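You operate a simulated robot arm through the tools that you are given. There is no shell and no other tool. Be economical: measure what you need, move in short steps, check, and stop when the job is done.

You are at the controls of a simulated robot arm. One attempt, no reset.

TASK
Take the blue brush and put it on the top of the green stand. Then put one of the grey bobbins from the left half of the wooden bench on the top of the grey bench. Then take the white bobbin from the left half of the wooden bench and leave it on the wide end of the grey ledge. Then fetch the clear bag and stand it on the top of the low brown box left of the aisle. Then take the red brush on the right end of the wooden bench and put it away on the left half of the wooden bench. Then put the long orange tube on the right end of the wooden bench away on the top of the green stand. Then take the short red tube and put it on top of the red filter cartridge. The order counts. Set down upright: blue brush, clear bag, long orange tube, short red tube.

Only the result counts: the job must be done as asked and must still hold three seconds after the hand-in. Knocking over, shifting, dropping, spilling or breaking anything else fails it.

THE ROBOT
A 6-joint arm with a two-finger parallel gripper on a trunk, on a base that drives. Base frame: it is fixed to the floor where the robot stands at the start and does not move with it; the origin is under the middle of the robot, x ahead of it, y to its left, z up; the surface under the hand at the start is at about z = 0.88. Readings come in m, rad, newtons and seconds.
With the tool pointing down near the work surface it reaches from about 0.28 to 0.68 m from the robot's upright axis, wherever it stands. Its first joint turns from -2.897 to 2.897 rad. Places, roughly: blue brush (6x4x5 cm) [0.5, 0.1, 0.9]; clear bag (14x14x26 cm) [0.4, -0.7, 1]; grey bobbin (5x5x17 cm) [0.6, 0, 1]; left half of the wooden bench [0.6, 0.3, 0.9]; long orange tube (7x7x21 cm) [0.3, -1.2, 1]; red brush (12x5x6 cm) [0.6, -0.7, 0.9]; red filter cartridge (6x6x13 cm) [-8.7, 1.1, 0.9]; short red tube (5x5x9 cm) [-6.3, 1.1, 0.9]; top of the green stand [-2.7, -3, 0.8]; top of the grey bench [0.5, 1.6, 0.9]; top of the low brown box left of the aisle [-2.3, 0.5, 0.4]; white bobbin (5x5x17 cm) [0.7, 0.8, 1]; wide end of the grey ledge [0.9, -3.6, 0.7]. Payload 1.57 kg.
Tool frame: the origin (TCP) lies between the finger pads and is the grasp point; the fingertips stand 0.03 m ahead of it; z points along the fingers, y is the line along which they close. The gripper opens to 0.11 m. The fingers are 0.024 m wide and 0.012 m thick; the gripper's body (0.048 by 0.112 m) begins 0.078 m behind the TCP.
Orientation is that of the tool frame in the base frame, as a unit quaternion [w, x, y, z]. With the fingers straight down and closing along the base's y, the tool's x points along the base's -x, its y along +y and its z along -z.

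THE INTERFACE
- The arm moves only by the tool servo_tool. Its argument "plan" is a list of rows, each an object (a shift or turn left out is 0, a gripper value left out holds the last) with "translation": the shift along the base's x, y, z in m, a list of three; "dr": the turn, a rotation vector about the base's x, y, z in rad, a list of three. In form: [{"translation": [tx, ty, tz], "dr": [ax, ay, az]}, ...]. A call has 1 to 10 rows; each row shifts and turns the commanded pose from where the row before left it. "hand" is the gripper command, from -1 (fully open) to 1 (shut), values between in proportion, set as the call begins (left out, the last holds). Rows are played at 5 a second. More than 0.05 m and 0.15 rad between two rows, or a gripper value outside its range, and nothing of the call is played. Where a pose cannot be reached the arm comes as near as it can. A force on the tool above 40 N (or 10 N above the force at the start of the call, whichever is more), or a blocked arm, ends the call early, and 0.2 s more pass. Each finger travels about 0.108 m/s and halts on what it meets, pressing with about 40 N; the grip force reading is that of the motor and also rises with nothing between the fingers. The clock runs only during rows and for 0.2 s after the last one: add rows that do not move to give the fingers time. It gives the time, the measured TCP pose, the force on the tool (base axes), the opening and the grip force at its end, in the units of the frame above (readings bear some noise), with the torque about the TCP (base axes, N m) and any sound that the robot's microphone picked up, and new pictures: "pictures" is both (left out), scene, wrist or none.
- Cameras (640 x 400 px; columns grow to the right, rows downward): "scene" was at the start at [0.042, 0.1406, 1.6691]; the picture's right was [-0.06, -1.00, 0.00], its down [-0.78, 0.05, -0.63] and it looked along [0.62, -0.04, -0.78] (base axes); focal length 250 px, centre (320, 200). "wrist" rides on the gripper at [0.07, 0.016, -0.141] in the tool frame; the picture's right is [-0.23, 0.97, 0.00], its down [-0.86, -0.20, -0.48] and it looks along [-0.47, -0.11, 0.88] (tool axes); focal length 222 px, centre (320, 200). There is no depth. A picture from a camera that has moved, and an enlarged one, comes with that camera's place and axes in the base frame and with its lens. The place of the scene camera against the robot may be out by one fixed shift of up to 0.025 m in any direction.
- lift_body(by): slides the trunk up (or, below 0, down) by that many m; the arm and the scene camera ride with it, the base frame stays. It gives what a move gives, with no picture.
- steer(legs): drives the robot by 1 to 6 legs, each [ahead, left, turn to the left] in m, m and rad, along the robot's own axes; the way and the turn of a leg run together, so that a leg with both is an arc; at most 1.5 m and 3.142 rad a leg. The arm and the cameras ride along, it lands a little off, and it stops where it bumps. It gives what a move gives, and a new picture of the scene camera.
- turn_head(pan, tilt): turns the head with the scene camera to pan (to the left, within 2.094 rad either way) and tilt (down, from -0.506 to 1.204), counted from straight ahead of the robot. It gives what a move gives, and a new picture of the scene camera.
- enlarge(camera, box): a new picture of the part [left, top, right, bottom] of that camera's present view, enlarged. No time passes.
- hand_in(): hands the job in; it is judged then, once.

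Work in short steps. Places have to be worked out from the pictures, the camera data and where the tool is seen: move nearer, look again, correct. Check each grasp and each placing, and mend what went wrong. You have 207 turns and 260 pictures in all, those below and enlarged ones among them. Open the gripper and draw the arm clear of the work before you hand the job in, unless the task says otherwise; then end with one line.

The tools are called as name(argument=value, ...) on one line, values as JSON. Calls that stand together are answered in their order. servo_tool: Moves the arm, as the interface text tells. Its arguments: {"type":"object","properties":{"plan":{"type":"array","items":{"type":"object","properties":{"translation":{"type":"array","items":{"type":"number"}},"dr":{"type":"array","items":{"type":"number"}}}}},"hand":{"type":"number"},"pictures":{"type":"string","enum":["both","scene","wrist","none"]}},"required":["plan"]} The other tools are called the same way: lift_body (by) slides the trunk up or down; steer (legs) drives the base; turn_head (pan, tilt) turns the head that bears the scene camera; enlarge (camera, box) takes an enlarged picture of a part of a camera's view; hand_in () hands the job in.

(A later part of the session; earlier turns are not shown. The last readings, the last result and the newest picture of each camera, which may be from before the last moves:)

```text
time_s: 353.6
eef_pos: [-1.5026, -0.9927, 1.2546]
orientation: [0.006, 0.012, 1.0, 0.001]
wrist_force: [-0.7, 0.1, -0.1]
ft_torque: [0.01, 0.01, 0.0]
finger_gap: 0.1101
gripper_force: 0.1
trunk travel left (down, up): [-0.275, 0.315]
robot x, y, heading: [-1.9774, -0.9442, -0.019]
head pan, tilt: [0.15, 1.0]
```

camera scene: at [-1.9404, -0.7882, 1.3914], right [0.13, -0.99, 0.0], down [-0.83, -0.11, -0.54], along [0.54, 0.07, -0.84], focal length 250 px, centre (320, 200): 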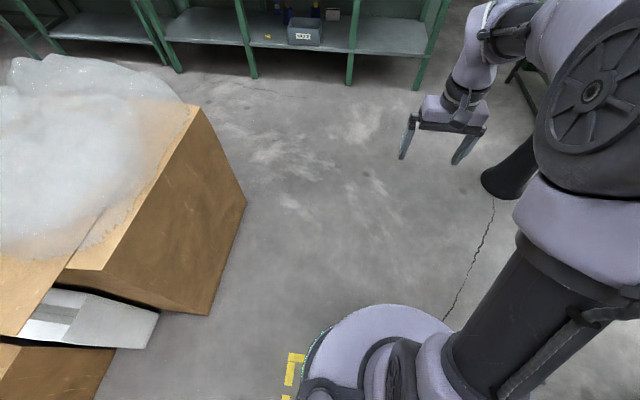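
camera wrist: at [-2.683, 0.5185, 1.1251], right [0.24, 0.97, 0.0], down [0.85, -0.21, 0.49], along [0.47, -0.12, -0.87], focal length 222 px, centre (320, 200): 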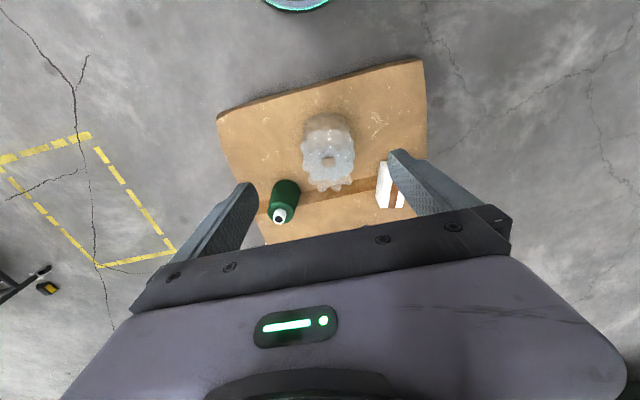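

Continue to the bench; target stance around (-0.1,-0.9), avoiding the clamp handle near (0.14,-0.63).

steer(legs=[[0, 0, 0.02], [1.4, 0.03, 0], [0.45, 0.02, 0]])

turn_head(pan=0.0, tilt=0.85)

enlarge(camera="wrist", box=[0, 0, 640, 400])

```text
time_s: 363.3
eef_pos: [0.3736, -0.9217, 1.2545]
orientation: [0.005, -0.003, 1.0, 0.002]
wrist_force: [0.5, 0.2, -0.5]
ft_torque: [-0.01, 0.04, -0.01]
finger_gap: 0.1099
gripper_force: 0.1
trunk travel left (down, up): [-0.275, 0.315]
robot x, y, heading: [-0.1069, -0.8897, 0.011]
head pan, tilt: [0.15, 1.0]
camera scene: at [-0.0707, -0.7314, 1.6614], right [0.16, -0.99, 0.0], down [-0.83, -0.13, -0.54], along [0.53, 0.09, -0.84], focal length 250 px, centre (320, 200)
```

scene: 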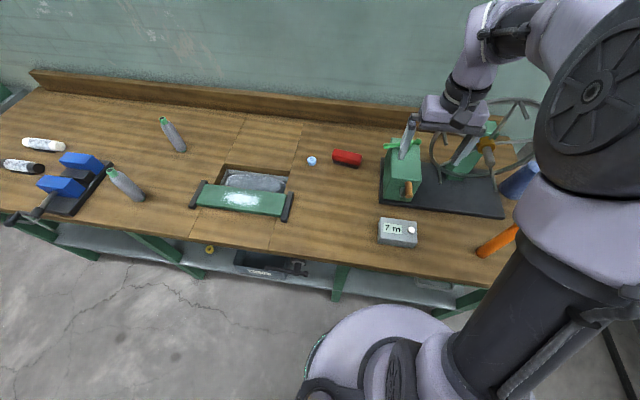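

```text
time_s: 364.0
eef_pos: [0.3726, -0.9225, 1.2539]
orientation: [0.006, -0.003, 1.0, 0.002]
wrist_force: [-0.1, 0.4, -0.3]
ft_torque: [0.03, -0.01, 0.01]
finger_gap: 0.11
gripper_force: 0.1
trunk travel left (down, up): [-0.275, 0.315]
robot x, y, heading: [-0.1058, -0.8867, 0.009]
head pan, tilt: [0.0, 0.85]
camera scene: at [-0.0621, -0.7418, 1.6725], right [0.01, -1.0, 0.0], down [-0.75, -0.01, -0.66], along [0.66, 0.01, -0.75], focal length 250 px, centre (320, 200)
```

scene: 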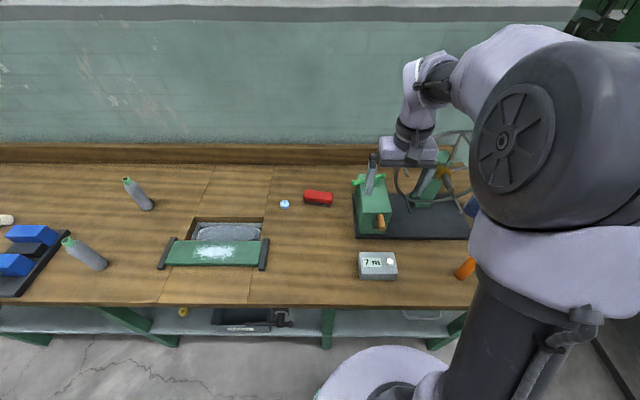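

```text
1.00 times, centred on (320, 200) of wrist (not enlarged: the box is as wide or as high as the picture)
camera zoom: at [0.3005, -0.9071, 1.3949], right [0.22, 0.98, 0.0], down [0.85, -0.19, 0.49], along [0.48, -0.1, -0.87], focal length 222 px, centre (320, 200)
```

zoom: 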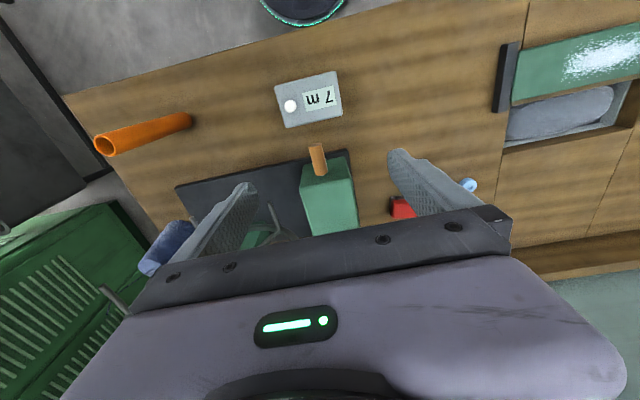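

Red brush centre ≈(0.62,-0.73), 12 cm along y, so I must close along x. I move 9 cm nearer and rotate the tool -90° about z while moving over.

steer(legs=[[0.09, 0, 0]])

servo_tool(plan=[{"translation": [0, 0.04, 0], "dr": [0, 0, -0.143]}, {"translation": [0.01, 0.04, 0], "dr": [0, 0, -0.143]}, {"translation": [0.02, 0.04, 0], "dr": [0, 0, -0.143]}, {"translation": [0.02, 0.04, 0], "dr": [0, 0, -0.143]}, {"translation": [0.02, 0.03, 0], "dr": [0, 0, -0.143]}, {"translation": [0.03, 0, 0], "dr": [0, 0, -0.143]}, {"translation": [0.03, 0, 0], "dr": [0, 0, -0.143]}, {"translation": [0.01, 0, 0], "dr": [0, 0, -0.143]}, {"dr": [0, 0, -0.143]}, {"dr": [0, 0, -0.143]}], pictures="none")

servo_tool(plan=[{"dr": [0, 0, -0.141]}, {}])

```text
time_s: 365.1
eef_pos: [0.4618, -0.9212, 1.2544]
orientation: [0.006, -0.004, 1.0, 0.001]
wrist_force: [0.2, -0.3, -0.4]
ft_torque: [0.02, 0.06, 0.02]
finger_gap: 0.1101
gripper_force: 0.0
trunk travel left (down, up): [-0.275, 0.315]
robot x, y, heading: [-0.0166, -0.8866, 0.004]
head pan, tilt: [0.0, 0.85]
camera scene: at [0.0283, -0.7411, 1.6725], right [0.01, -1.0, 0.0], down [-0.75, -0.01, -0.66], along [0.66, 0.01, -0.75], focal length 250 px, centre (320, 200)
```

scene: 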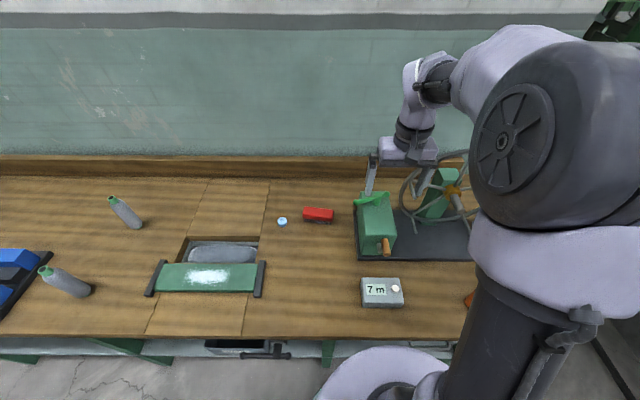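

```text
time_s: 367.3
eef_pos: [0.6011, -0.7325, 1.2547]
orientation: [0.005, 0.654, 0.757, -0.003]
wrist_force: [-0.1, -0.1, 0.0]
ft_torque: [0.01, 0.01, 0.03]
finger_gap: 0.1102
gripper_force: 0.0
trunk travel left (down, up): [-0.275, 0.315]
robot x, y, heading: [-0.0204, -0.8864, 0.003]
head pan, tilt: [0.0, 0.85]
```

```text
time_s: 367.9
eef_pos: [0.6002, -0.7322, 1.2542]
orientation: [0.004, 0.705, 0.709, -0.004]
wrist_force: [0.3, 0.7, 0.2]
ft_torque: [-0.02, -0.01, 0.02]
finger_gap: 0.1097
gripper_force: 0.1
trunk travel left (down, up): [-0.275, 0.315]
robot x, y, heading: [-0.0171, -0.8861, 0.007]
head pan, tilt: [0.0, 0.85]
camera scene: at [0.0268, -0.7411, 1.6726], right [0.01, -1.0, 0.0], down [-0.75, -0.01, -0.66], along [0.66, 0.01, -0.75], focal length 250 px, centre (320, 200)
camera wrist: at [0.6156, -0.6614, 1.3951], right [0.97, -0.22, 0.0], down [-0.2, -0.85, 0.49], along [-0.1, -0.48, -0.87], focal length 222 px, centre (320, 200)
```

scene: 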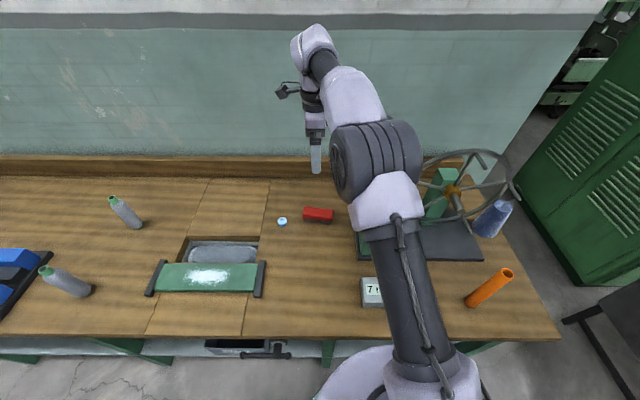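
wrist: 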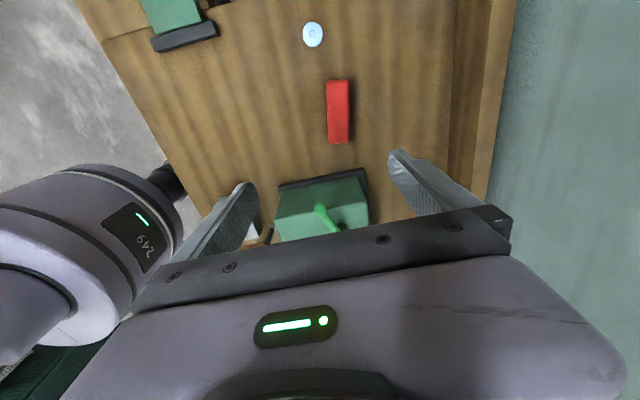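

Brush centre (0.642,-0.732) confirmed. I shift 4 cm in x and descend to z≈0.95 to check.

servo_tool(plan=[{"translation": [0.04, 0, 0]}, {"translation": [0, 0, -0.05]}, {"translation": [0, 0, -0.05]}, {"translation": [0, 0, -0.05]}, {"translation": [0, 0, -0.05]}, {"translation": [0, 0, -0.05]}, {"translation": [0, 0, -0.04]}, {}])

```text
time_s: 369.7
eef_pos: [0.6252, -0.7235, 0.9557]
orientation: [0.006, 0.704, 0.71, -0.004]
wrist_force: [0.2, -0.5, -0.2]
ft_torque: [0.0, 0.01, -0.03]
finger_gap: 0.11
gripper_force: 0.1
out of reach, approached as far as the arm can: row 1
trunk travel left (down, up): [-0.275, 0.315]
robot x, y, heading: [-0.0167, -0.8854, 0.005]
head pan, tilt: [0.0, 0.85]
camera scene: at [0.0265, -0.7412, 1.6726], right [0.01, -1.0, 0.0], down [-0.75, -0.01, -0.66], along [0.66, 0.01, -0.75], focal length 250 px, centre (320, 200)
camera wrist: at [0.6408, -0.6534, 1.0971], right [0.98, -0.22, 0.0], down [-0.19, -0.85, 0.49], along [-0.1, -0.48, -0.87], focal length 222 px, centre (320, 200)
```

scene: 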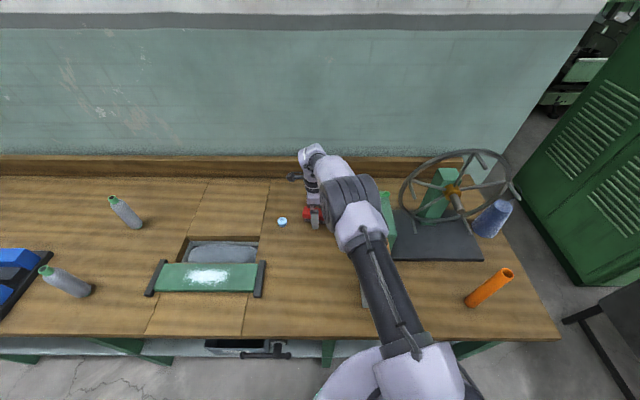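
wrist: 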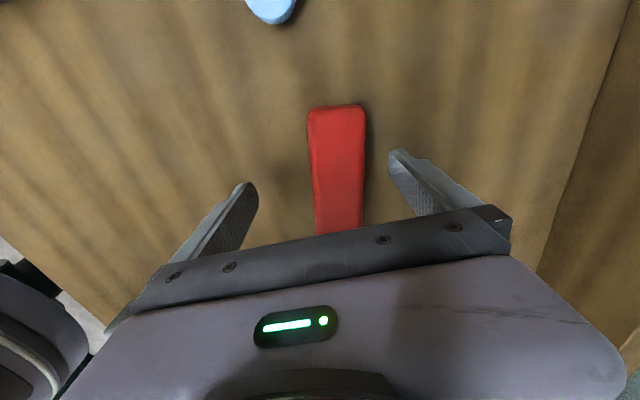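

Shift +1.5 cm x and -0.8 cm y, then lower to z≈0.917.

servo_tool(plan=[{"translation": [0.015, -0.008, -0.01]}, {"translation": [0, 0, -0.015]}, {"translation": [0, 0, -0.013]}, {}], pictures="wrist")

```text
time_s: 370.7
eef_pos: [0.6386, -0.7341, 0.9181]
orientation: [0.005, 0.704, 0.71, -0.004]
wrist_force: [-0.4, -0.7, 0.6]
ft_torque: [0.03, 0.0, 0.03]
finger_gap: 0.1098
gripper_force: 0.0
trunk travel left (down, up): [-0.275, 0.315]
robot x, y, heading: [-0.0175, -0.8886, 0.006]
head pan, tilt: [0.0, 0.85]
camera wrist: at [0.6534, -0.6626, 1.0582], right [0.98, -0.22, 0.0], down [-0.19, -0.85, 0.49], along [-0.1, -0.48, -0.87], focal length 222 px, centre (320, 200)
```

wrist: 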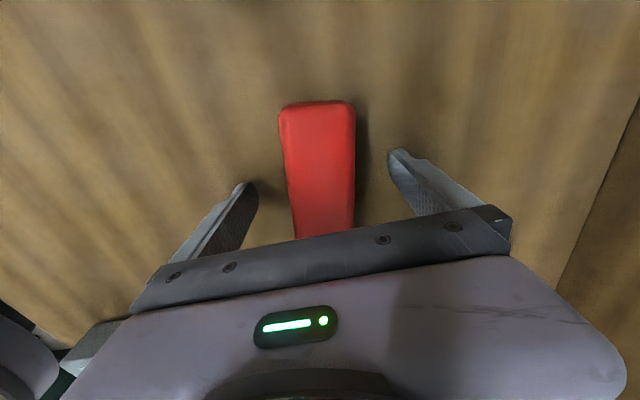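

Well centred. Close, then lift.

servo_tool(plan=[{}, {}, {}, {}, {}], hand=1, pictures="none")

servo_tool(plan=[{"translation": [0, 0, 0.04]}, {"translation": [0, 0, 0.05]}, {"translation": [0, 0, 0.05]}, {"translation": [-0.03, 0, 0.04]}, {"translation": [-0.04, 0, 0.03]}, {"translation": [-0.04, 0, 0.03]}, {"translation": [-0.045, 0, 0.0]}, {"translation": [-0.045, 0, 0.0]}])

```text
time_s: 371.9
eef_pos: [0.6379, -0.7328, 0.9178]
orientation: [0.005, 0.704, 0.71, -0.004]
wrist_force: [0.3, 0.7, 1.6]
ft_torque: [-0.01, 0.04, -0.03]
finger_gap: 0.0459
gripper_force: 40.5
trunk travel left (down, up): [-0.275, 0.315]
robot x, y, heading: [-0.0166, -0.891, 0.009]
head pan, tilt: [0.0, 0.85]
```

```text
time_s: 373.7
eef_pos: [0.4371, -0.7377, 1.1612]
orientation: [0.006, 0.706, 0.709, -0.003]
wrist_force: [-0.4, -0.9, -0.6]
ft_torque: [0.0, 0.01, -0.02]
finger_gap: 0.0453
gripper_force: 40.2
trunk travel left (down, up): [-0.275, 0.315]
robot x, y, heading: [-0.0191, -0.8889, 0.009]
head pan, tilt: [0.0, 0.85]
camera scene: at [0.0254, -0.7413, 1.6726], right [0.01, -1.0, 0.0], down [-0.75, -0.01, -0.66], along [0.66, 0.01, -0.75], focal length 250 px, centre (320, 200)
camera wrist: at [0.4521, -0.6674, 1.3024], right [0.98, -0.22, 0.0], down [-0.2, -0.85, 0.49], along [-0.1, -0.48, -0.87], focal length 222 px, centre (320, 200)
```

scene: 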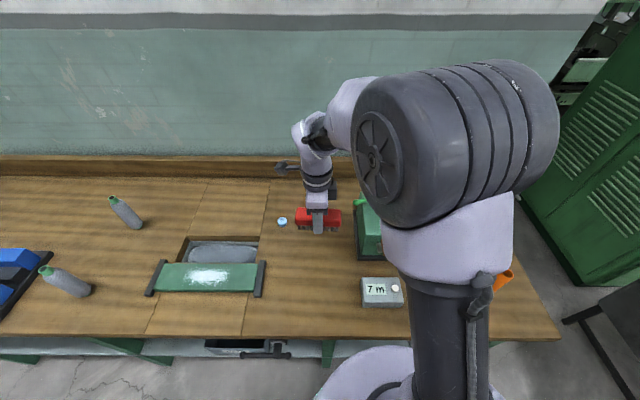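
wrist: 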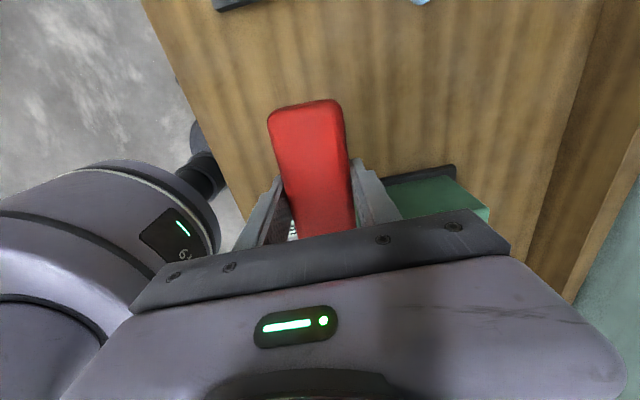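

Red brush held. I raise a bit more, back off, go left ~0.96 m, and approach the bench's left half at y≈0.07.

servo_tool(plan=[{"translation": [0, 0, 0.04]}, {"translation": [0, 0, 0.03]}], pictures="none")

steer(legs=[[-0.35, 0, 0], [0, 0.96, 0], [0.33, 0, 0]])

enlarge(camera="wrist", box=[0, 0, 640, 400])

```text
time_s: 374.3
eef_pos: [0.4385, -0.7353, 1.2323]
orientation: [0.005, 0.704, 0.71, -0.004]
wrist_force: [0.2, -0.2, -1.6]
ft_torque: [0.01, 0.02, -0.01]
finger_gap: 0.0451
gripper_force: 40.0
trunk travel left (down, up): [-0.275, 0.315]
robot x, y, heading: [-0.015, -0.8903, 0.01]
head pan, tilt: [0.0, 0.85]
```

```text
time_s: 382.9
eef_pos: [0.403, 0.2307, 1.232]
orientation: [0.005, 0.69, 0.723, -0.004]
wrist_force: [0.4, -0.3, -1.2]
ft_torque: [0.0, 0.08, -0.02]
finger_gap: 0.044
gripper_force: 40.1
trunk travel left (down, up): [-0.275, 0.315]
robot x, y, heading: [-0.0487, 0.0622, 0.046]
head pan, tilt: [0.0, 0.85]
camera scene: at [-0.0086, 0.2111, 1.6725], right [0.05, -1.0, 0.0], down [-0.75, -0.03, -0.66], along [0.66, 0.03, -0.75], focal length 250 px, centre (320, 200)
```

scene: 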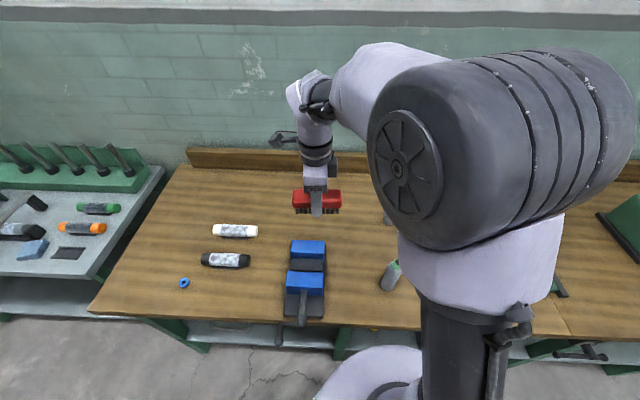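

```text
1.00 times, centred on (320, 200) of wrist (not enlarged: the box is as wide or as high as the picture)
camera zoom: at [0.4157, 0.3034, 1.372], right [0.98, -0.18, 0.0], down [-0.16, -0.86, 0.49], along [-0.09, -0.48, -0.87], focal length 222 px, centre (320, 200)
```

zoom: 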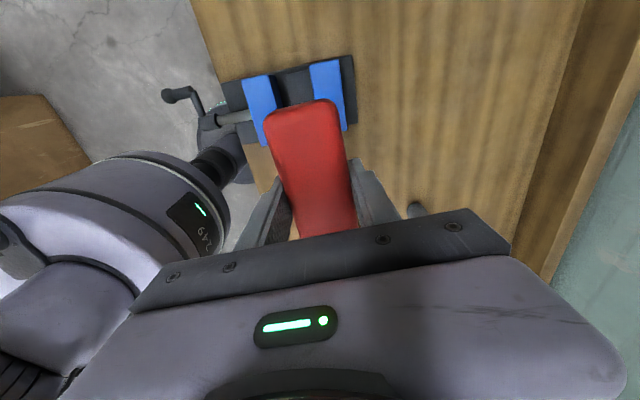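

Target (0.575,0.25): clear of the vice (x<0.45), bobbin (0.58,-0.02) and rolls. Move over and lower.

servo_tool(plan=[{"translation": [0.045, 0.005, -0.01]}, {"translation": [0.045, 0.005, -0.01]}, {"translation": [0.045, 0.005, -0.01]}, {"translation": [0.037, 0.004, -0.01]}, {"translation": [0, 0, -0.05]}, {"translation": [0, 0, -0.05]}, {"translation": [0, 0, -0.05]}, {"translation": [0, 0, -0.05]}, {"translation": [0, 0, -0.03]}, {}])

```text
time_s: 385.1
eef_pos: [0.5728, 0.2526, 0.9628]
orientation: [0.005, 0.691, 0.723, -0.004]
wrist_force: [0.8, -0.1, -1.1]
ft_torque: [0.0, 0.0, -0.02]
finger_gap: 0.0445
gripper_force: 39.9
trunk travel left (down, up): [-0.275, 0.315]
robot x, y, heading: [-0.0498, 0.0655, 0.045]
head pan, tilt: [0.0, 0.85]
camera scene: at [-0.0097, 0.211, 1.6726], right [0.05, -1.0, 0.0], down [-0.75, -0.03, -0.66], along [0.66, 0.03, -0.75], focal length 250 px, centre (320, 200)
camera wrist: at [0.5844, 0.3231, 1.103], right [0.98, -0.18, 0.0], down [-0.16, -0.86, 0.49], along [-0.09, -0.48, -0.87], focal length 222 px, centre (320, 200)
```

scene: 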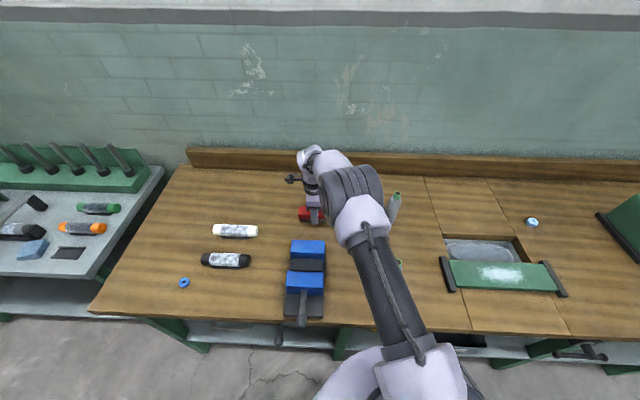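
wrist: 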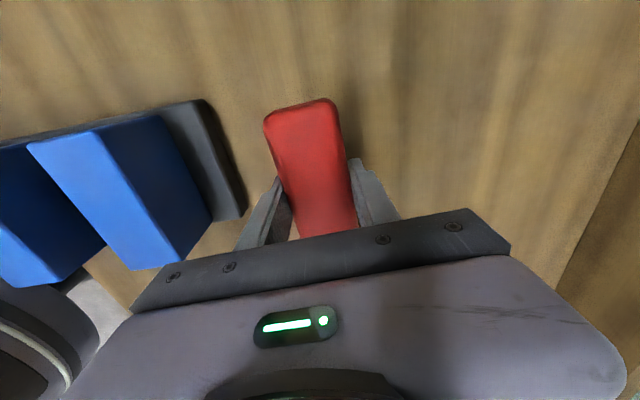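

The upper arm passes near the front bobbin (0.32,0.01). I check the clearance before lowering further.

enlarge(camera="scene", box=[280, 140, 480, 400])

```text
1.54 times, centred on (380, 270) of scene
camera zoom: at [-0.0097, 0.211, 1.6726], right [0.05, -1.0, 0.0], down [-0.75, -0.03, -0.66], along [0.66, 0.03, -0.75], focal length 384 px, centre (228, 92)
```

zoom: 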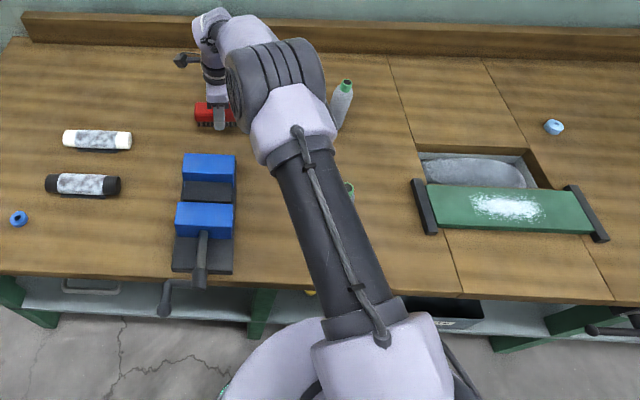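

The upper arm is well nearer to the camera (higher) than the bobbin top. Lower the last few cm gently.

servo_tool(plan=[{"translation": [0, 0, -0.02]}, {"translation": [0, 0, -0.012]}, {"translation": [0, 0, -0.005]}, {"translation": [0, 0, -0.004]}, {"translation": [0, 0, -0.003]}, {"translation": [0, 0, -0.003]}, {}])

```text
time_s: 386.7
eef_pos: [0.5732, 0.2513, 0.9179]
orientation: [0.006, 0.691, 0.723, -0.002]
wrist_force: [1.9, 4.8, 19.7]
ft_torque: [0.13, 0.29, -0.1]
finger_gap: 0.0445
gripper_force: 39.7
trunk travel left (down, up): [-0.275, 0.315]
robot x, y, heading: [-0.046, 0.0644, 0.045]
head pan, tilt: [0.0, 0.85]
camera scene: at [-0.0115, 0.2111, 1.6728], right [0.05, -1.0, 0.0], down [-0.75, -0.03, -0.66], along [0.66, 0.03, -0.75], focal length 250 px, centre (320, 200)
camera wrist: at [0.5856, 0.3231, 1.0581], right [0.98, -0.18, 0.01], down [-0.16, -0.86, 0.49], along [-0.08, -0.48, -0.87], focal length 222 px, centre (320, 200)
```

scene: 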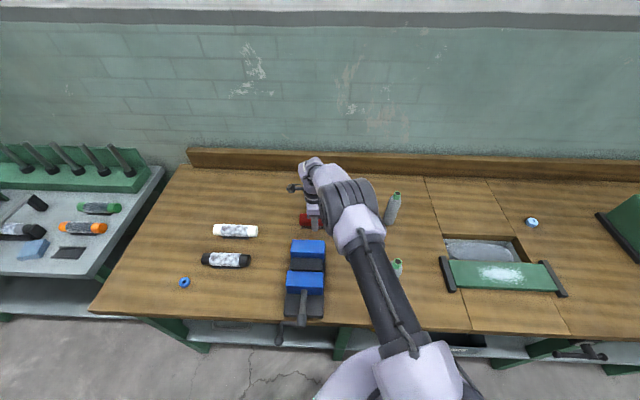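
wrist: 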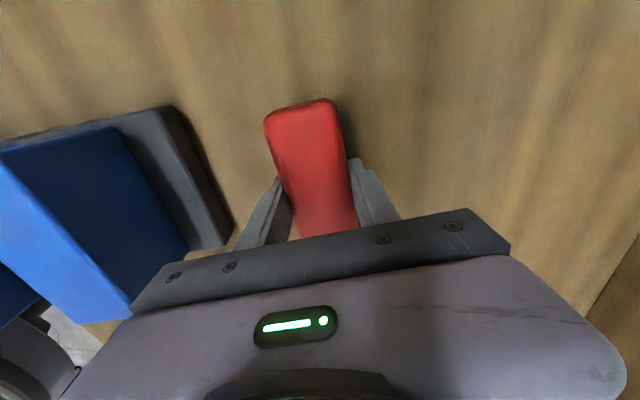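

Brush is on the bench. Release, then rise and retract.

servo_tool(plan=[{"translation": [0, 0, 0.002]}, {}, {}], hand=-0.4, pictures="none")

servo_tool(plan=[{"translation": [0, 0, 0.02]}, {"translation": [0, 0, 0.04]}, {"translation": [0, 0, 0.05]}, {"translation": [0, 0, 0.05]}, {"translation": [0, 0, 0.05]}, {"translation": [0, 0, 0.05]}, {"translation": [0, 0, 0.05]}, {"translation": [-0.045, -0.01, 0]}, {"translation": [-0.045, -0.01, 0]}, {"translation": [-0.045, -0.01, 0]}])

```text
time_s: 387.5
eef_pos: [0.5737, 0.2498, 0.9172]
orientation: [0.005, 0.691, 0.723, -0.004]
wrist_force: [-0.1, 0.0, -0.1]
ft_torque: [0.01, 0.0, 0.0]
finger_gap: 0.0769
gripper_force: 0.0
trunk travel left (down, up): [-0.275, 0.315]
robot x, y, heading: [-0.0472, 0.0632, 0.046]
head pan, tilt: [0.0, 0.85]
```

```text
time_s: 389.7
eef_pos: [0.4374, 0.2245, 1.2279]
orientation: [0.006, 0.691, 0.723, -0.003]
wrist_force: [-1.5, 0.3, 0.5]
ft_torque: [0.02, -0.04, -0.02]
finger_gap: 0.0771
gripper_force: 0.1
trunk travel left (down, up): [-0.275, 0.315]
robot x, y, heading: [-0.0438, 0.0629, 0.044]
head pan, tilt: [0.0, 0.85]
camera scene: at [-0.0119, 0.2103, 1.6727], right [0.05, -1.0, 0.0], down [-0.75, -0.03, -0.66], along [0.66, 0.03, -0.75], focal length 250 px, centre (320, 200)
camera wrist: at [0.4494, 0.2944, 1.3687], right [0.98, -0.18, 0.01], down [-0.16, -0.86, 0.49], along [-0.08, -0.48, -0.87], focal length 222 px, centre (320, 200)
```

scene: 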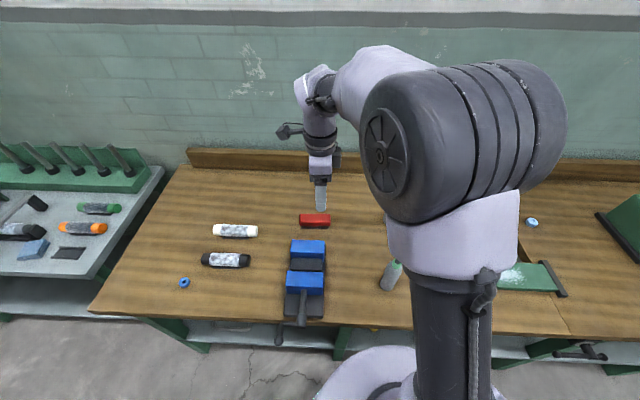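
wrist: 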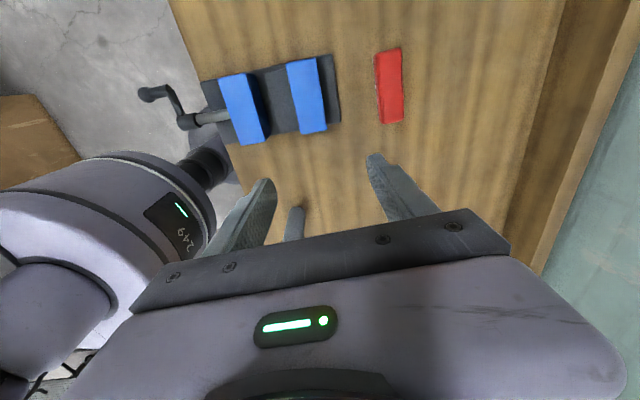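

Red brush placed. Next the long orange tube standing at about (0.318,-1.215). I back off, drive right, and meanwhile rotate the tool by +π to close along x with the camera on the -y side.

steer(legs=[[-0.4, 0, -0.044], [0, -1.25, 0]])

servo_tool(plan=[{"dr": [0, 0, 0.145]}, {"dr": [0, 0, 0.145]}, {"dr": [0, 0, 0.145]}, {"dr": [0, 0, 0.145]}, {"dr": [0, 0, 0.145]}, {"dr": [0, 0, 0.145]}, {"dr": [0, 0, 0.145]}, {"dr": [0, 0, 0.145]}, {"dr": [0, 0, 0.145]}, {"dr": [0, 0, 0.145]}], hand=-1, pictures="none")

servo_tool(plan=[{"dr": [0, 0, 0.145]}, {"dr": [0, 0, 0.145]}, {"dr": [0, 0, 0.145]}, {"dr": [0, 0, 0.145]}, {"dr": [0, 0, 0.145]}, {"dr": [0, 0, 0.145]}, {"dr": [0, 0, 0.145]}, {"dr": [0, 0, 0.145]}, {"dr": [0, 0, 0.145]}, {"dr": [0, 0, 0.145]}])

```text
time_s: 398.1
eef_pos: [0.0516, -1.0695, 1.228]
orientation: [0.004, 0.709, 0.706, -0.004]
wrist_force: [-0.3, 0.2, -0.6]
ft_torque: [0.01, -0.03, -0.02]
finger_gap: 0.0771
gripper_force: 0.0
trunk travel left (down, up): [-0.275, 0.315]
robot x, y, heading: [-0.4427, -1.2097, -0.01]
head pan, tilt: [0.0, 0.85]
camera scene: at [-0.3978, -1.0605, 1.6726], right [0.0, -1.0, 0.0], down [-0.75, 0.0, -0.66], along [0.66, 0.0, -0.75], focal length 250 px, centre (320, 200)
```

scene: 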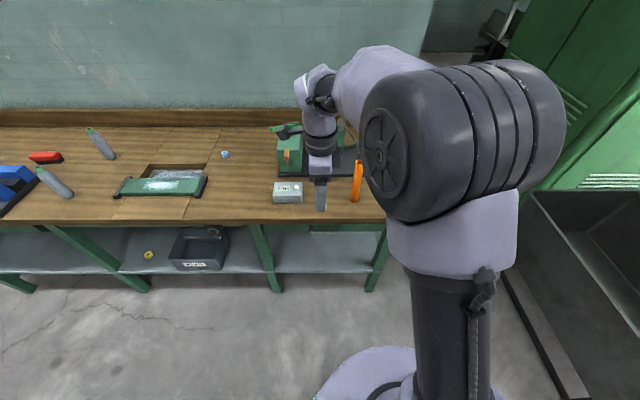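

```text
time_s: 400.3
eef_pos: [0.0503, -1.0699, 1.227]
orientation: [0.005, 0.062, 0.998, 0.001]
wrist_force: [-0.6, -0.8, 0.4]
ft_torque: [0.0, 0.01, 0.01]
finger_gap: 0.11
gripper_force: 0.0
trunk travel left (down, up): [-0.275, 0.315]
robot x, y, heading: [-0.4447, -1.2052, -0.008]
head pan, tilt: [0.0, 0.85]
```

```text
time_s: 402.5
eef_pos: [0.0524, -1.0695, 1.2266]
orientation: [0.005, -0.616, 0.788, 0.005]
wrist_force: [0.0, -0.1, 0.3]
ft_torque: [0.0, -0.02, -0.02]
finger_gap: 0.11
gripper_force: 0.0
trunk travel left (down, up): [-0.275, 0.315]
robot x, y, heading: [-0.4414, -1.2024, -0.007]
head pan, tilt: [0.0, 0.85]
camera scene: at [-0.3977, -1.0601, 1.6726], right [0.0, -1.0, 0.0], down [-0.75, 0.0, -0.66], along [0.66, 0.0, -0.75], focal length 250 px, centre (320, 200)
camera wrist: at [0.0186, -1.1362, 1.3677], right [-0.89, 0.46, 0.0], down [0.4, 0.78, 0.49], along [0.22, 0.44, -0.87], focal length 222 px, centre (320, 200)
```

scene: 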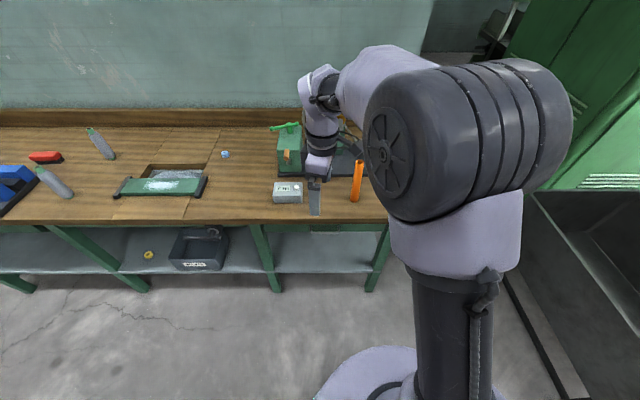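
wrist: 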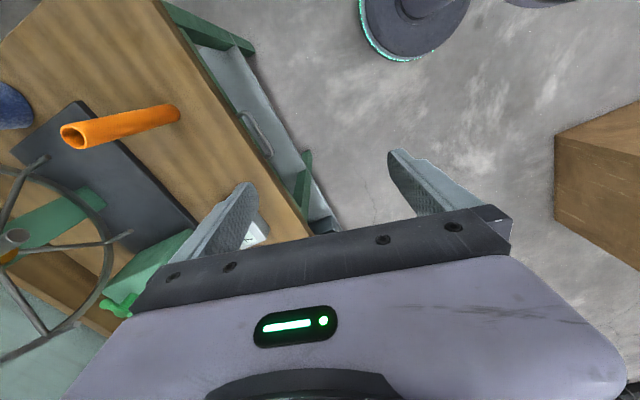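

Tube at (0.315,-1.215). I finish the rotation, drive 0.2 m closer and move above it.

steer(legs=[[0.2, 0, 0.008]])

servo_tool(plan=[{"translation": [0.02, -0.045, 0], "dr": [0, 0, 0.13]}, {"translation": [0.02, -0.045, 0], "dr": [0, 0, 0.115]}, {"translation": [0.015, -0.045, 0]}, {"translation": [0.005, -0.01, 0]}, {}])

```text
time_s: 404.1
eef_pos: [0.2512, -1.0623, 1.2266]
orientation: [0.004, -0.619, 0.786, 0.005]
wrist_force: [0.5, -0.4, -0.4]
ft_torque: [0.03, 0.04, -0.03]
finger_gap: 0.1098
gripper_force: 0.0
trunk travel left (down, up): [-0.275, 0.315]
robot x, y, heading: [-0.2443, -1.2044, 0.011]
head pan, tilt: [0.0, 0.85]
camera scene: at [-0.198, -1.0592, 1.6725], right [0.01, -1.0, 0.0], down [-0.75, -0.01, -0.66], along [0.66, 0.0, -0.75], focal length 250 px, centre (320, 200)
```

scene: 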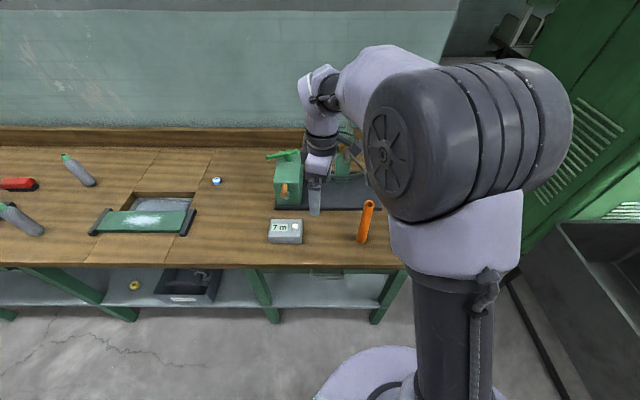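

```text
time_s: 405.3
eef_pos: [0.3107, -1.2099, 1.2286]
orientation: [-0.004, 0.711, -0.703, -0.004]
wrist_force: [0.0, 0.9, -0.6]
ft_torque: [-0.01, 0.06, -0.01]
finger_gap: 0.11
gripper_force: 0.2
trunk travel left (down, up): [-0.275, 0.315]
robot x, y, heading: [-0.2432, -1.2049, -0.0]
head pan, tilt: [0.0, 0.85]
camera scene: at [-0.1994, -1.0595, 1.6726], right [0.01, -1.0, 0.0], down [-0.75, -0.01, -0.66], along [0.66, 0.0, -0.75], focal length 250 px, centre (320, 200)
camera wrist: at [0.2939, -1.2828, 1.3694], right [-0.98, 0.22, 0.0], down [0.19, 0.85, 0.49], along [0.1, 0.48, -0.87], focal length 222 px, centre (320, 200)
```

scene: 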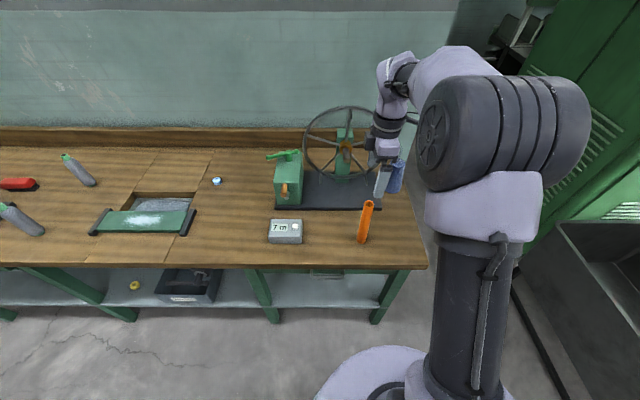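
wrist: 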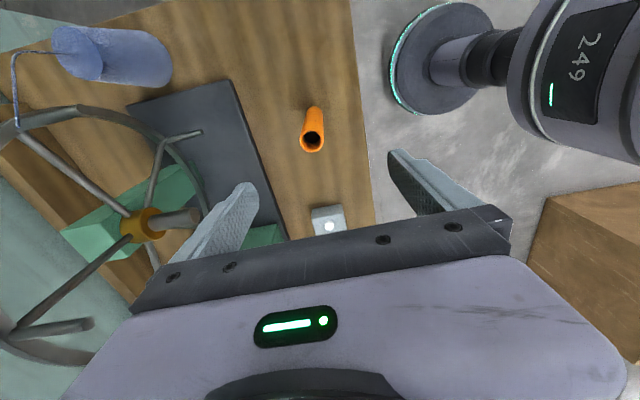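

Tube centre (0.3175,-1.2135). Descend around it and check.

servo_tool(plan=[{"translation": [0.007, -0.003, -0.04]}, {"translation": [0, 0, -0.05]}, {"translation": [0, 0, -0.05]}, {"translation": [0, 0, -0.05]}, {"translation": [0, 0, -0.01]}, {}], pictures="wrist")

```text
time_s: 406.7
eef_pos: [0.3162, -1.21, 1.0275]
orientation: [-0.003, 0.711, -0.703, -0.005]
wrist_force: [0.2, 0.0, -0.6]
ft_torque: [0.0, -0.01, 0.0]
finger_gap: 0.11
gripper_force: 0.1
trunk travel left (down, up): [-0.275, 0.315]
robot x, y, heading: [-0.2433, -1.207, 0.008]
head pan, tilt: [0.0, 0.85]
camera wrist: at [0.2995, -1.2817, 1.1675], right [-0.98, 0.22, 0.0], down [0.19, 0.85, 0.49], along [0.1, 0.48, -0.87], focal length 222 px, centre (320, 200)
```

wrist: 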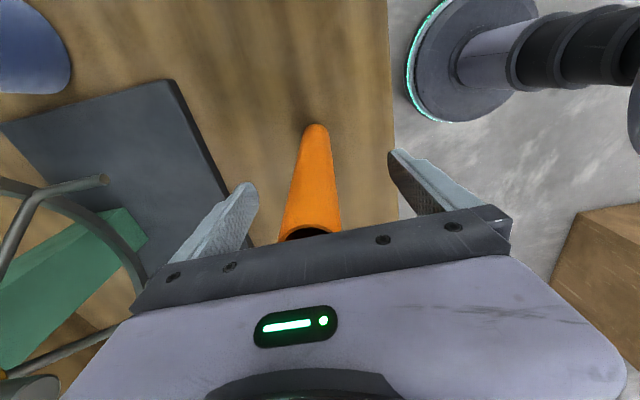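

Tube between the fingers; close and check.

servo_tool(plan=[{}, {}, {}, {}, {}], hand=1, pictures="wrist")

```text
time_s: 407.9
eef_pos: [0.3163, -1.2095, 1.0274]
orientation: [-0.003, 0.711, -0.703, -0.005]
wrist_force: [-0.6, 0.0, -0.4]
ft_torque: [0.01, 0.02, -0.02]
finger_gap: 0.031
gripper_force: 39.9
trunk travel left (down, up): [-0.275, 0.315]
robot x, y, heading: [-0.2406, -1.2095, 0.0]
head pan, tilt: [0.0, 0.85]
camera wrist: at [0.2994, -1.2817, 1.1677], right [-0.98, 0.22, 0.0], down [0.19, 0.85, 0.49], along [0.1, 0.48, -0.87], focal length 222 px, centre (320, 200)
```

wrist: 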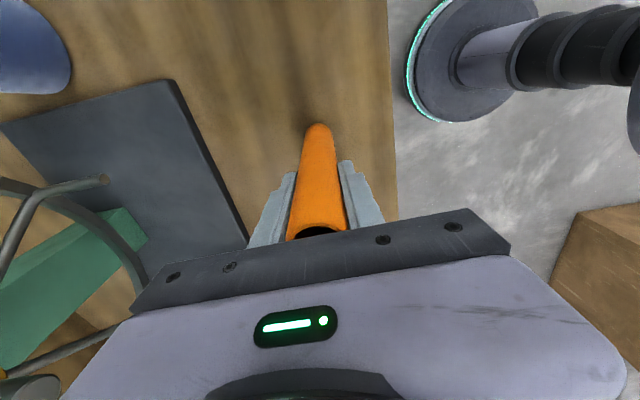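

Gripped (0.031 m). Lift, retract, and drive toward the green stand by the known route.

servo_tool(plan=[{"translation": [0, 0, 0.05]}, {"translation": [0, 0, 0.05]}, {"translation": [0, 0, 0.05]}, {"translation": [0, 0, 0.05]}, {"translation": [0, 0, 0.05]}, {"translation": [-0.04, 0, 0]}, {"translation": [-0.04, 0, 0]}, {"translation": [-0.04, 0, 0]}], pictures="wrist")

steer(legs=[[-0.25, 0.25, 0], [0, 0, 3.14], [1.5, 0, 0], [1.5, 0, 0]])

```text
time_s: 409.7
eef_pos: [0.1962, -1.2108, 1.278]
orientation: [-0.004, 0.711, -0.703, -0.005]
wrist_force: [-0.8, 0.2, 0.3]
ft_torque: [0.01, -0.04, 0.0]
finger_gap: 0.0311
gripper_force: 39.9
trunk travel left (down, up): [-0.275, 0.315]
robot x, y, heading: [-0.2442, -1.2045, 0.007]
head pan, tilt: [0.0, 0.85]
camera wrist: at [0.1799, -1.2834, 1.419], right [-0.98, 0.22, 0.0], down [0.19, 0.85, 0.49], along [0.1, 0.48, -0.87], focal length 222 px, centre (320, 200)
```

wrist: 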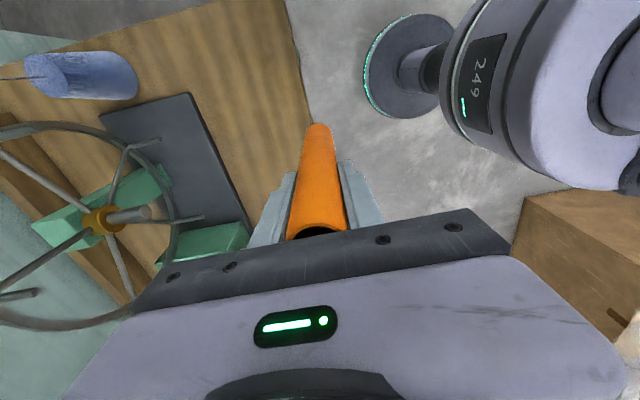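

```text
time_s: 433.3
eef_pos: [-3.9336, -0.6621, 1.2786]
orientation: [0.004, 0.748, 0.664, -0.004]
wrist_force: [0.2, -0.2, -1.1]
ft_torque: [-0.01, 0.01, 0.02]
finger_gap: 0.031
gripper_force: 39.9
trunk travel left (down, up): [-0.275, 0.315]
robot x, y, heading: [-3.5004, -0.7232, 3.022]
head pan, tilt: [0.0, 0.85]
camera scene: at [-3.5859, -0.8509, 1.6725], right [0.12, 0.99, 0.0], down [0.75, -0.09, -0.66], along [-0.66, 0.08, -0.75], focal length 250 px, centre (320, 200)
```

scene: 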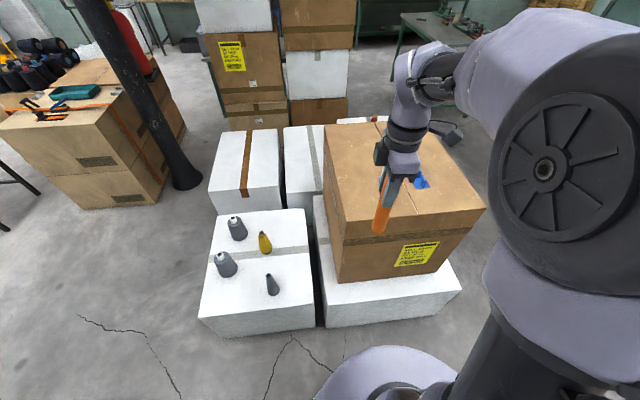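

Now turn toward -y, drive down beside the cabinet and face the stand.

steer(legs=[[0, 0, 1.69], [1.5, 0, 0], [0.7, 0, 0], [0, 0, 1.571]])

```text
time_s: 452.3
eef_pos: [-3.063, -2.9759, 1.2783]
orientation: [0.004, -0.705, 0.71, 0.004]
wrist_force: [0.0, 0.7, -0.9]
ft_torque: [0.01, 0.01, -0.04]
finger_gap: 0.0309
gripper_force: 40.0
trunk travel left (down, up): [-0.275, 0.315]
robot x, y, heading: [-3.5047, -2.9628, -0.011]
head pan, tilt: [0.0, 0.85]
camera scene: at [-3.4585, -2.8176, 1.6726], right [-0.01, -1.0, 0.0], down [-0.75, 0.01, -0.66], along [0.66, -0.01, -0.75], focal length 250 px, centre (320, 200)
```

scene: 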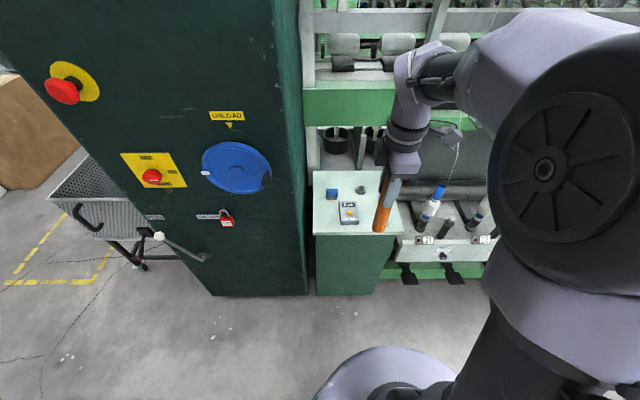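

Drive 0.2 m nearer and zoom in on the stand top to choose the spot.

steer(legs=[[0.2, 0, 0.01]])

enlarge(camera="scene", box=[290, 150, 450, 290])

enlarge(camera="wrist", box=[0, 0, 640, 400])

```text
time_s: 453.9
eef_pos: [-2.8638, -2.975, 1.2779]
orientation: [0.003, -0.706, 0.708, 0.004]
wrist_force: [0.2, 0.0, -0.5]
ft_torque: [0.01, 0.06, 0.0]
finger_gap: 0.0306
gripper_force: 39.8
trunk travel left (down, up): [-0.275, 0.315]
robot x, y, heading: [-3.3085, -2.9645, -0.003]
head pan, tilt: [0.0, 0.85]
camera scene: at [-3.2584, -2.8187, 1.6725], right [0.0, -1.0, 0.0], down [-0.75, 0.0, -0.66], along [0.66, 0.0, -0.75], focal length 250 px, centre (320, 200)
```

scene: 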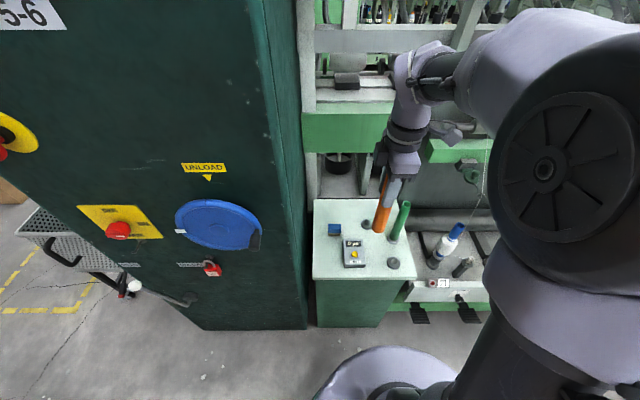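

```text
2.86 times, centred on (370, 220) of scene
camera zoom: at [-3.2584, -2.8187, 1.6725], right [0.0, -1.0, 0.0], down [-0.75, 0.0, -0.66], along [0.66, 0.0, -0.75], focal length 714 px, centre (177, 143)
```

zoom: 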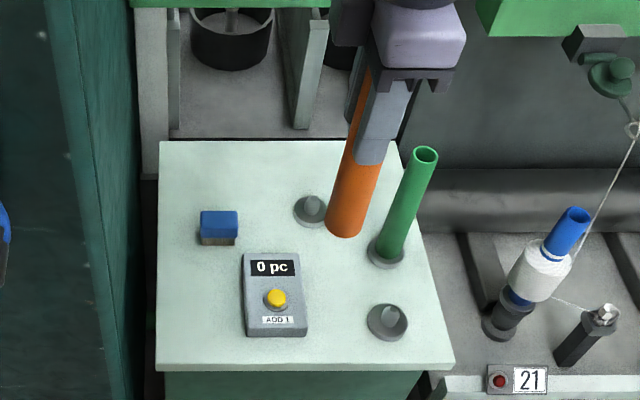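

```text
1.00 times, centred on (320, 200) of wrist (not enlarged: the box is as wide or as high as the picture)
camera zoom: at [-2.8797, -3.0471, 1.4179], right [-0.97, 0.23, 0.0], down [0.2, 0.85, 0.49], along [0.11, 0.48, -0.87], focal length 222 px, centre (320, 200)
```

zoom: 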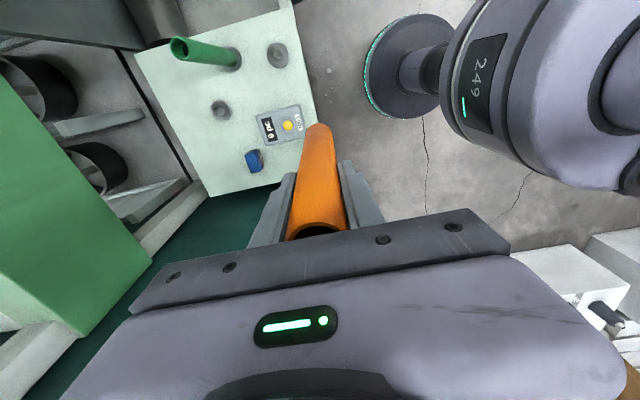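

Left strip of the stand (12 cm wide) is free; target (-2.79,-2.85). Move over and lower.

servo_tool(plan=[{"translation": [0.02, 0.042, 0]}, {"translation": [0.025, 0.042, 0]}, {"translation": [0.027, 0.04, 0]}, {"translation": [0, 0, -0.05]}, {"translation": [0, 0, -0.05]}, {"translation": [0, 0, -0.05]}, {"translation": [0, 0, -0.05]}, {"translation": [0, 0, -0.05]}, {"translation": [0, 0, -0.03]}, {}])

enlarge(camera="scene", box=[290, 150, 450, 290])

```text
time_s: 456.1
eef_pos: [-2.7892, -2.8546, 0.9975]
orientation: [0.004, -0.706, 0.708, 0.003]
wrist_force: [-0.1, -0.5, -0.2]
ft_torque: [0.02, -0.02, 0.0]
finger_gap: 0.0307
gripper_force: 39.8
trunk travel left (down, up): [-0.275, 0.315]
robot x, y, heading: [-3.308, -2.9633, -0.002]
head pan, tilt: [0.0, 0.85]
camera scene: at [-3.26, -2.8188, 1.6726], right [0.0, -1.0, 0.0], down [-0.75, 0.0, -0.66], along [0.66, 0.0, -0.75], focal length 250 px, centre (320, 200)
camera wrist: at [-2.8056, -2.9268, 1.1376], right [-0.97, 0.23, 0.0], down [0.2, 0.85, 0.49], along [0.11, 0.48, -0.87], focal length 222 px, centre (320, 200)
```

scene: 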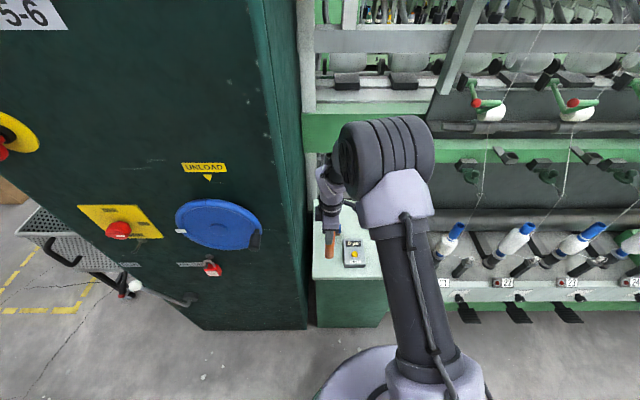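
wrist: 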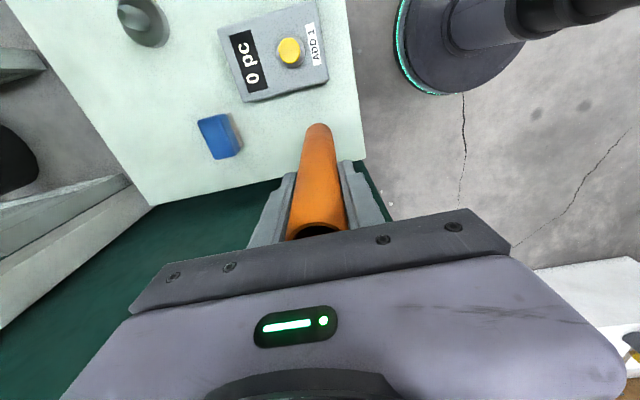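

```text
2.86 times, centred on (370, 220) of scene
camera zoom: at [-3.26, -2.8188, 1.6726], right [0.0, -1.0, 0.0], down [-0.75, 0.0, -0.66], along [0.66, 0.0, -0.75], focal length 714 px, centre (177, 143)
```

zoom: 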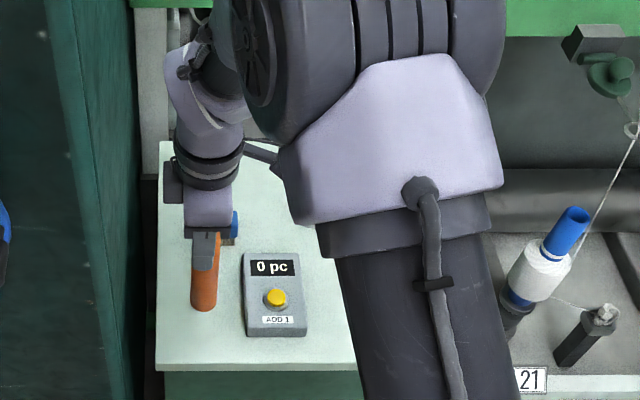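

Good alignment. Lower gently to contact.

servo_tool(plan=[{"translation": [0, 0, -0.02]}, {"translation": [0, 0, -0.012]}, {"translation": [0, 0, -0.008]}, {"translation": [0, 0, -0.004]}, {"translation": [0, 0, -0.004]}, {"translation": [0, 0, -0.003]}, {"translation": [0, 0, -0.003]}, {"translation": [0, 0, -0.003]}, {}], pictures="wrist")

```text
time_s: 458.1
eef_pos: [-2.7917, -2.8507, 0.9445]
orientation: [-0.006, 0.707, -0.707, -0.004]
wrist_force: [1.1, 0.0, 36.4]
ft_torque: [-0.12, 0.07, 0.02]
finger_gap: 0.0309
gripper_force: 39.7
trunk travel left (down, up): [-0.275, 0.315]
robot x, y, heading: [-3.3024, -2.9626, 0.001]
head pan, tilt: [0.0, 0.85]
camera wrist: at [-2.8099, -2.9232, 1.0831], right [-0.97, 0.23, 0.0], down [0.2, 0.85, 0.49], along [0.11, 0.48, -0.87], focal length 222 px, centre (320, 200)
```

wrist: 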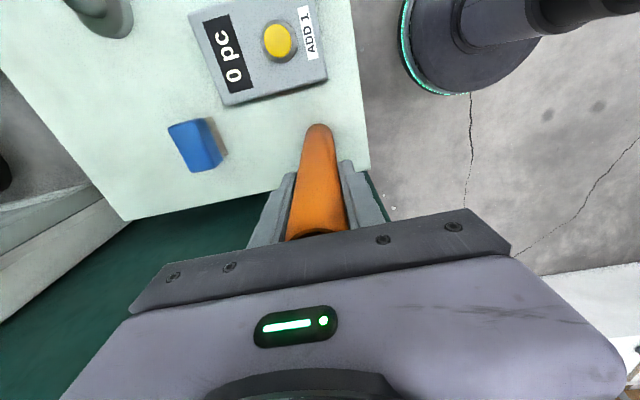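

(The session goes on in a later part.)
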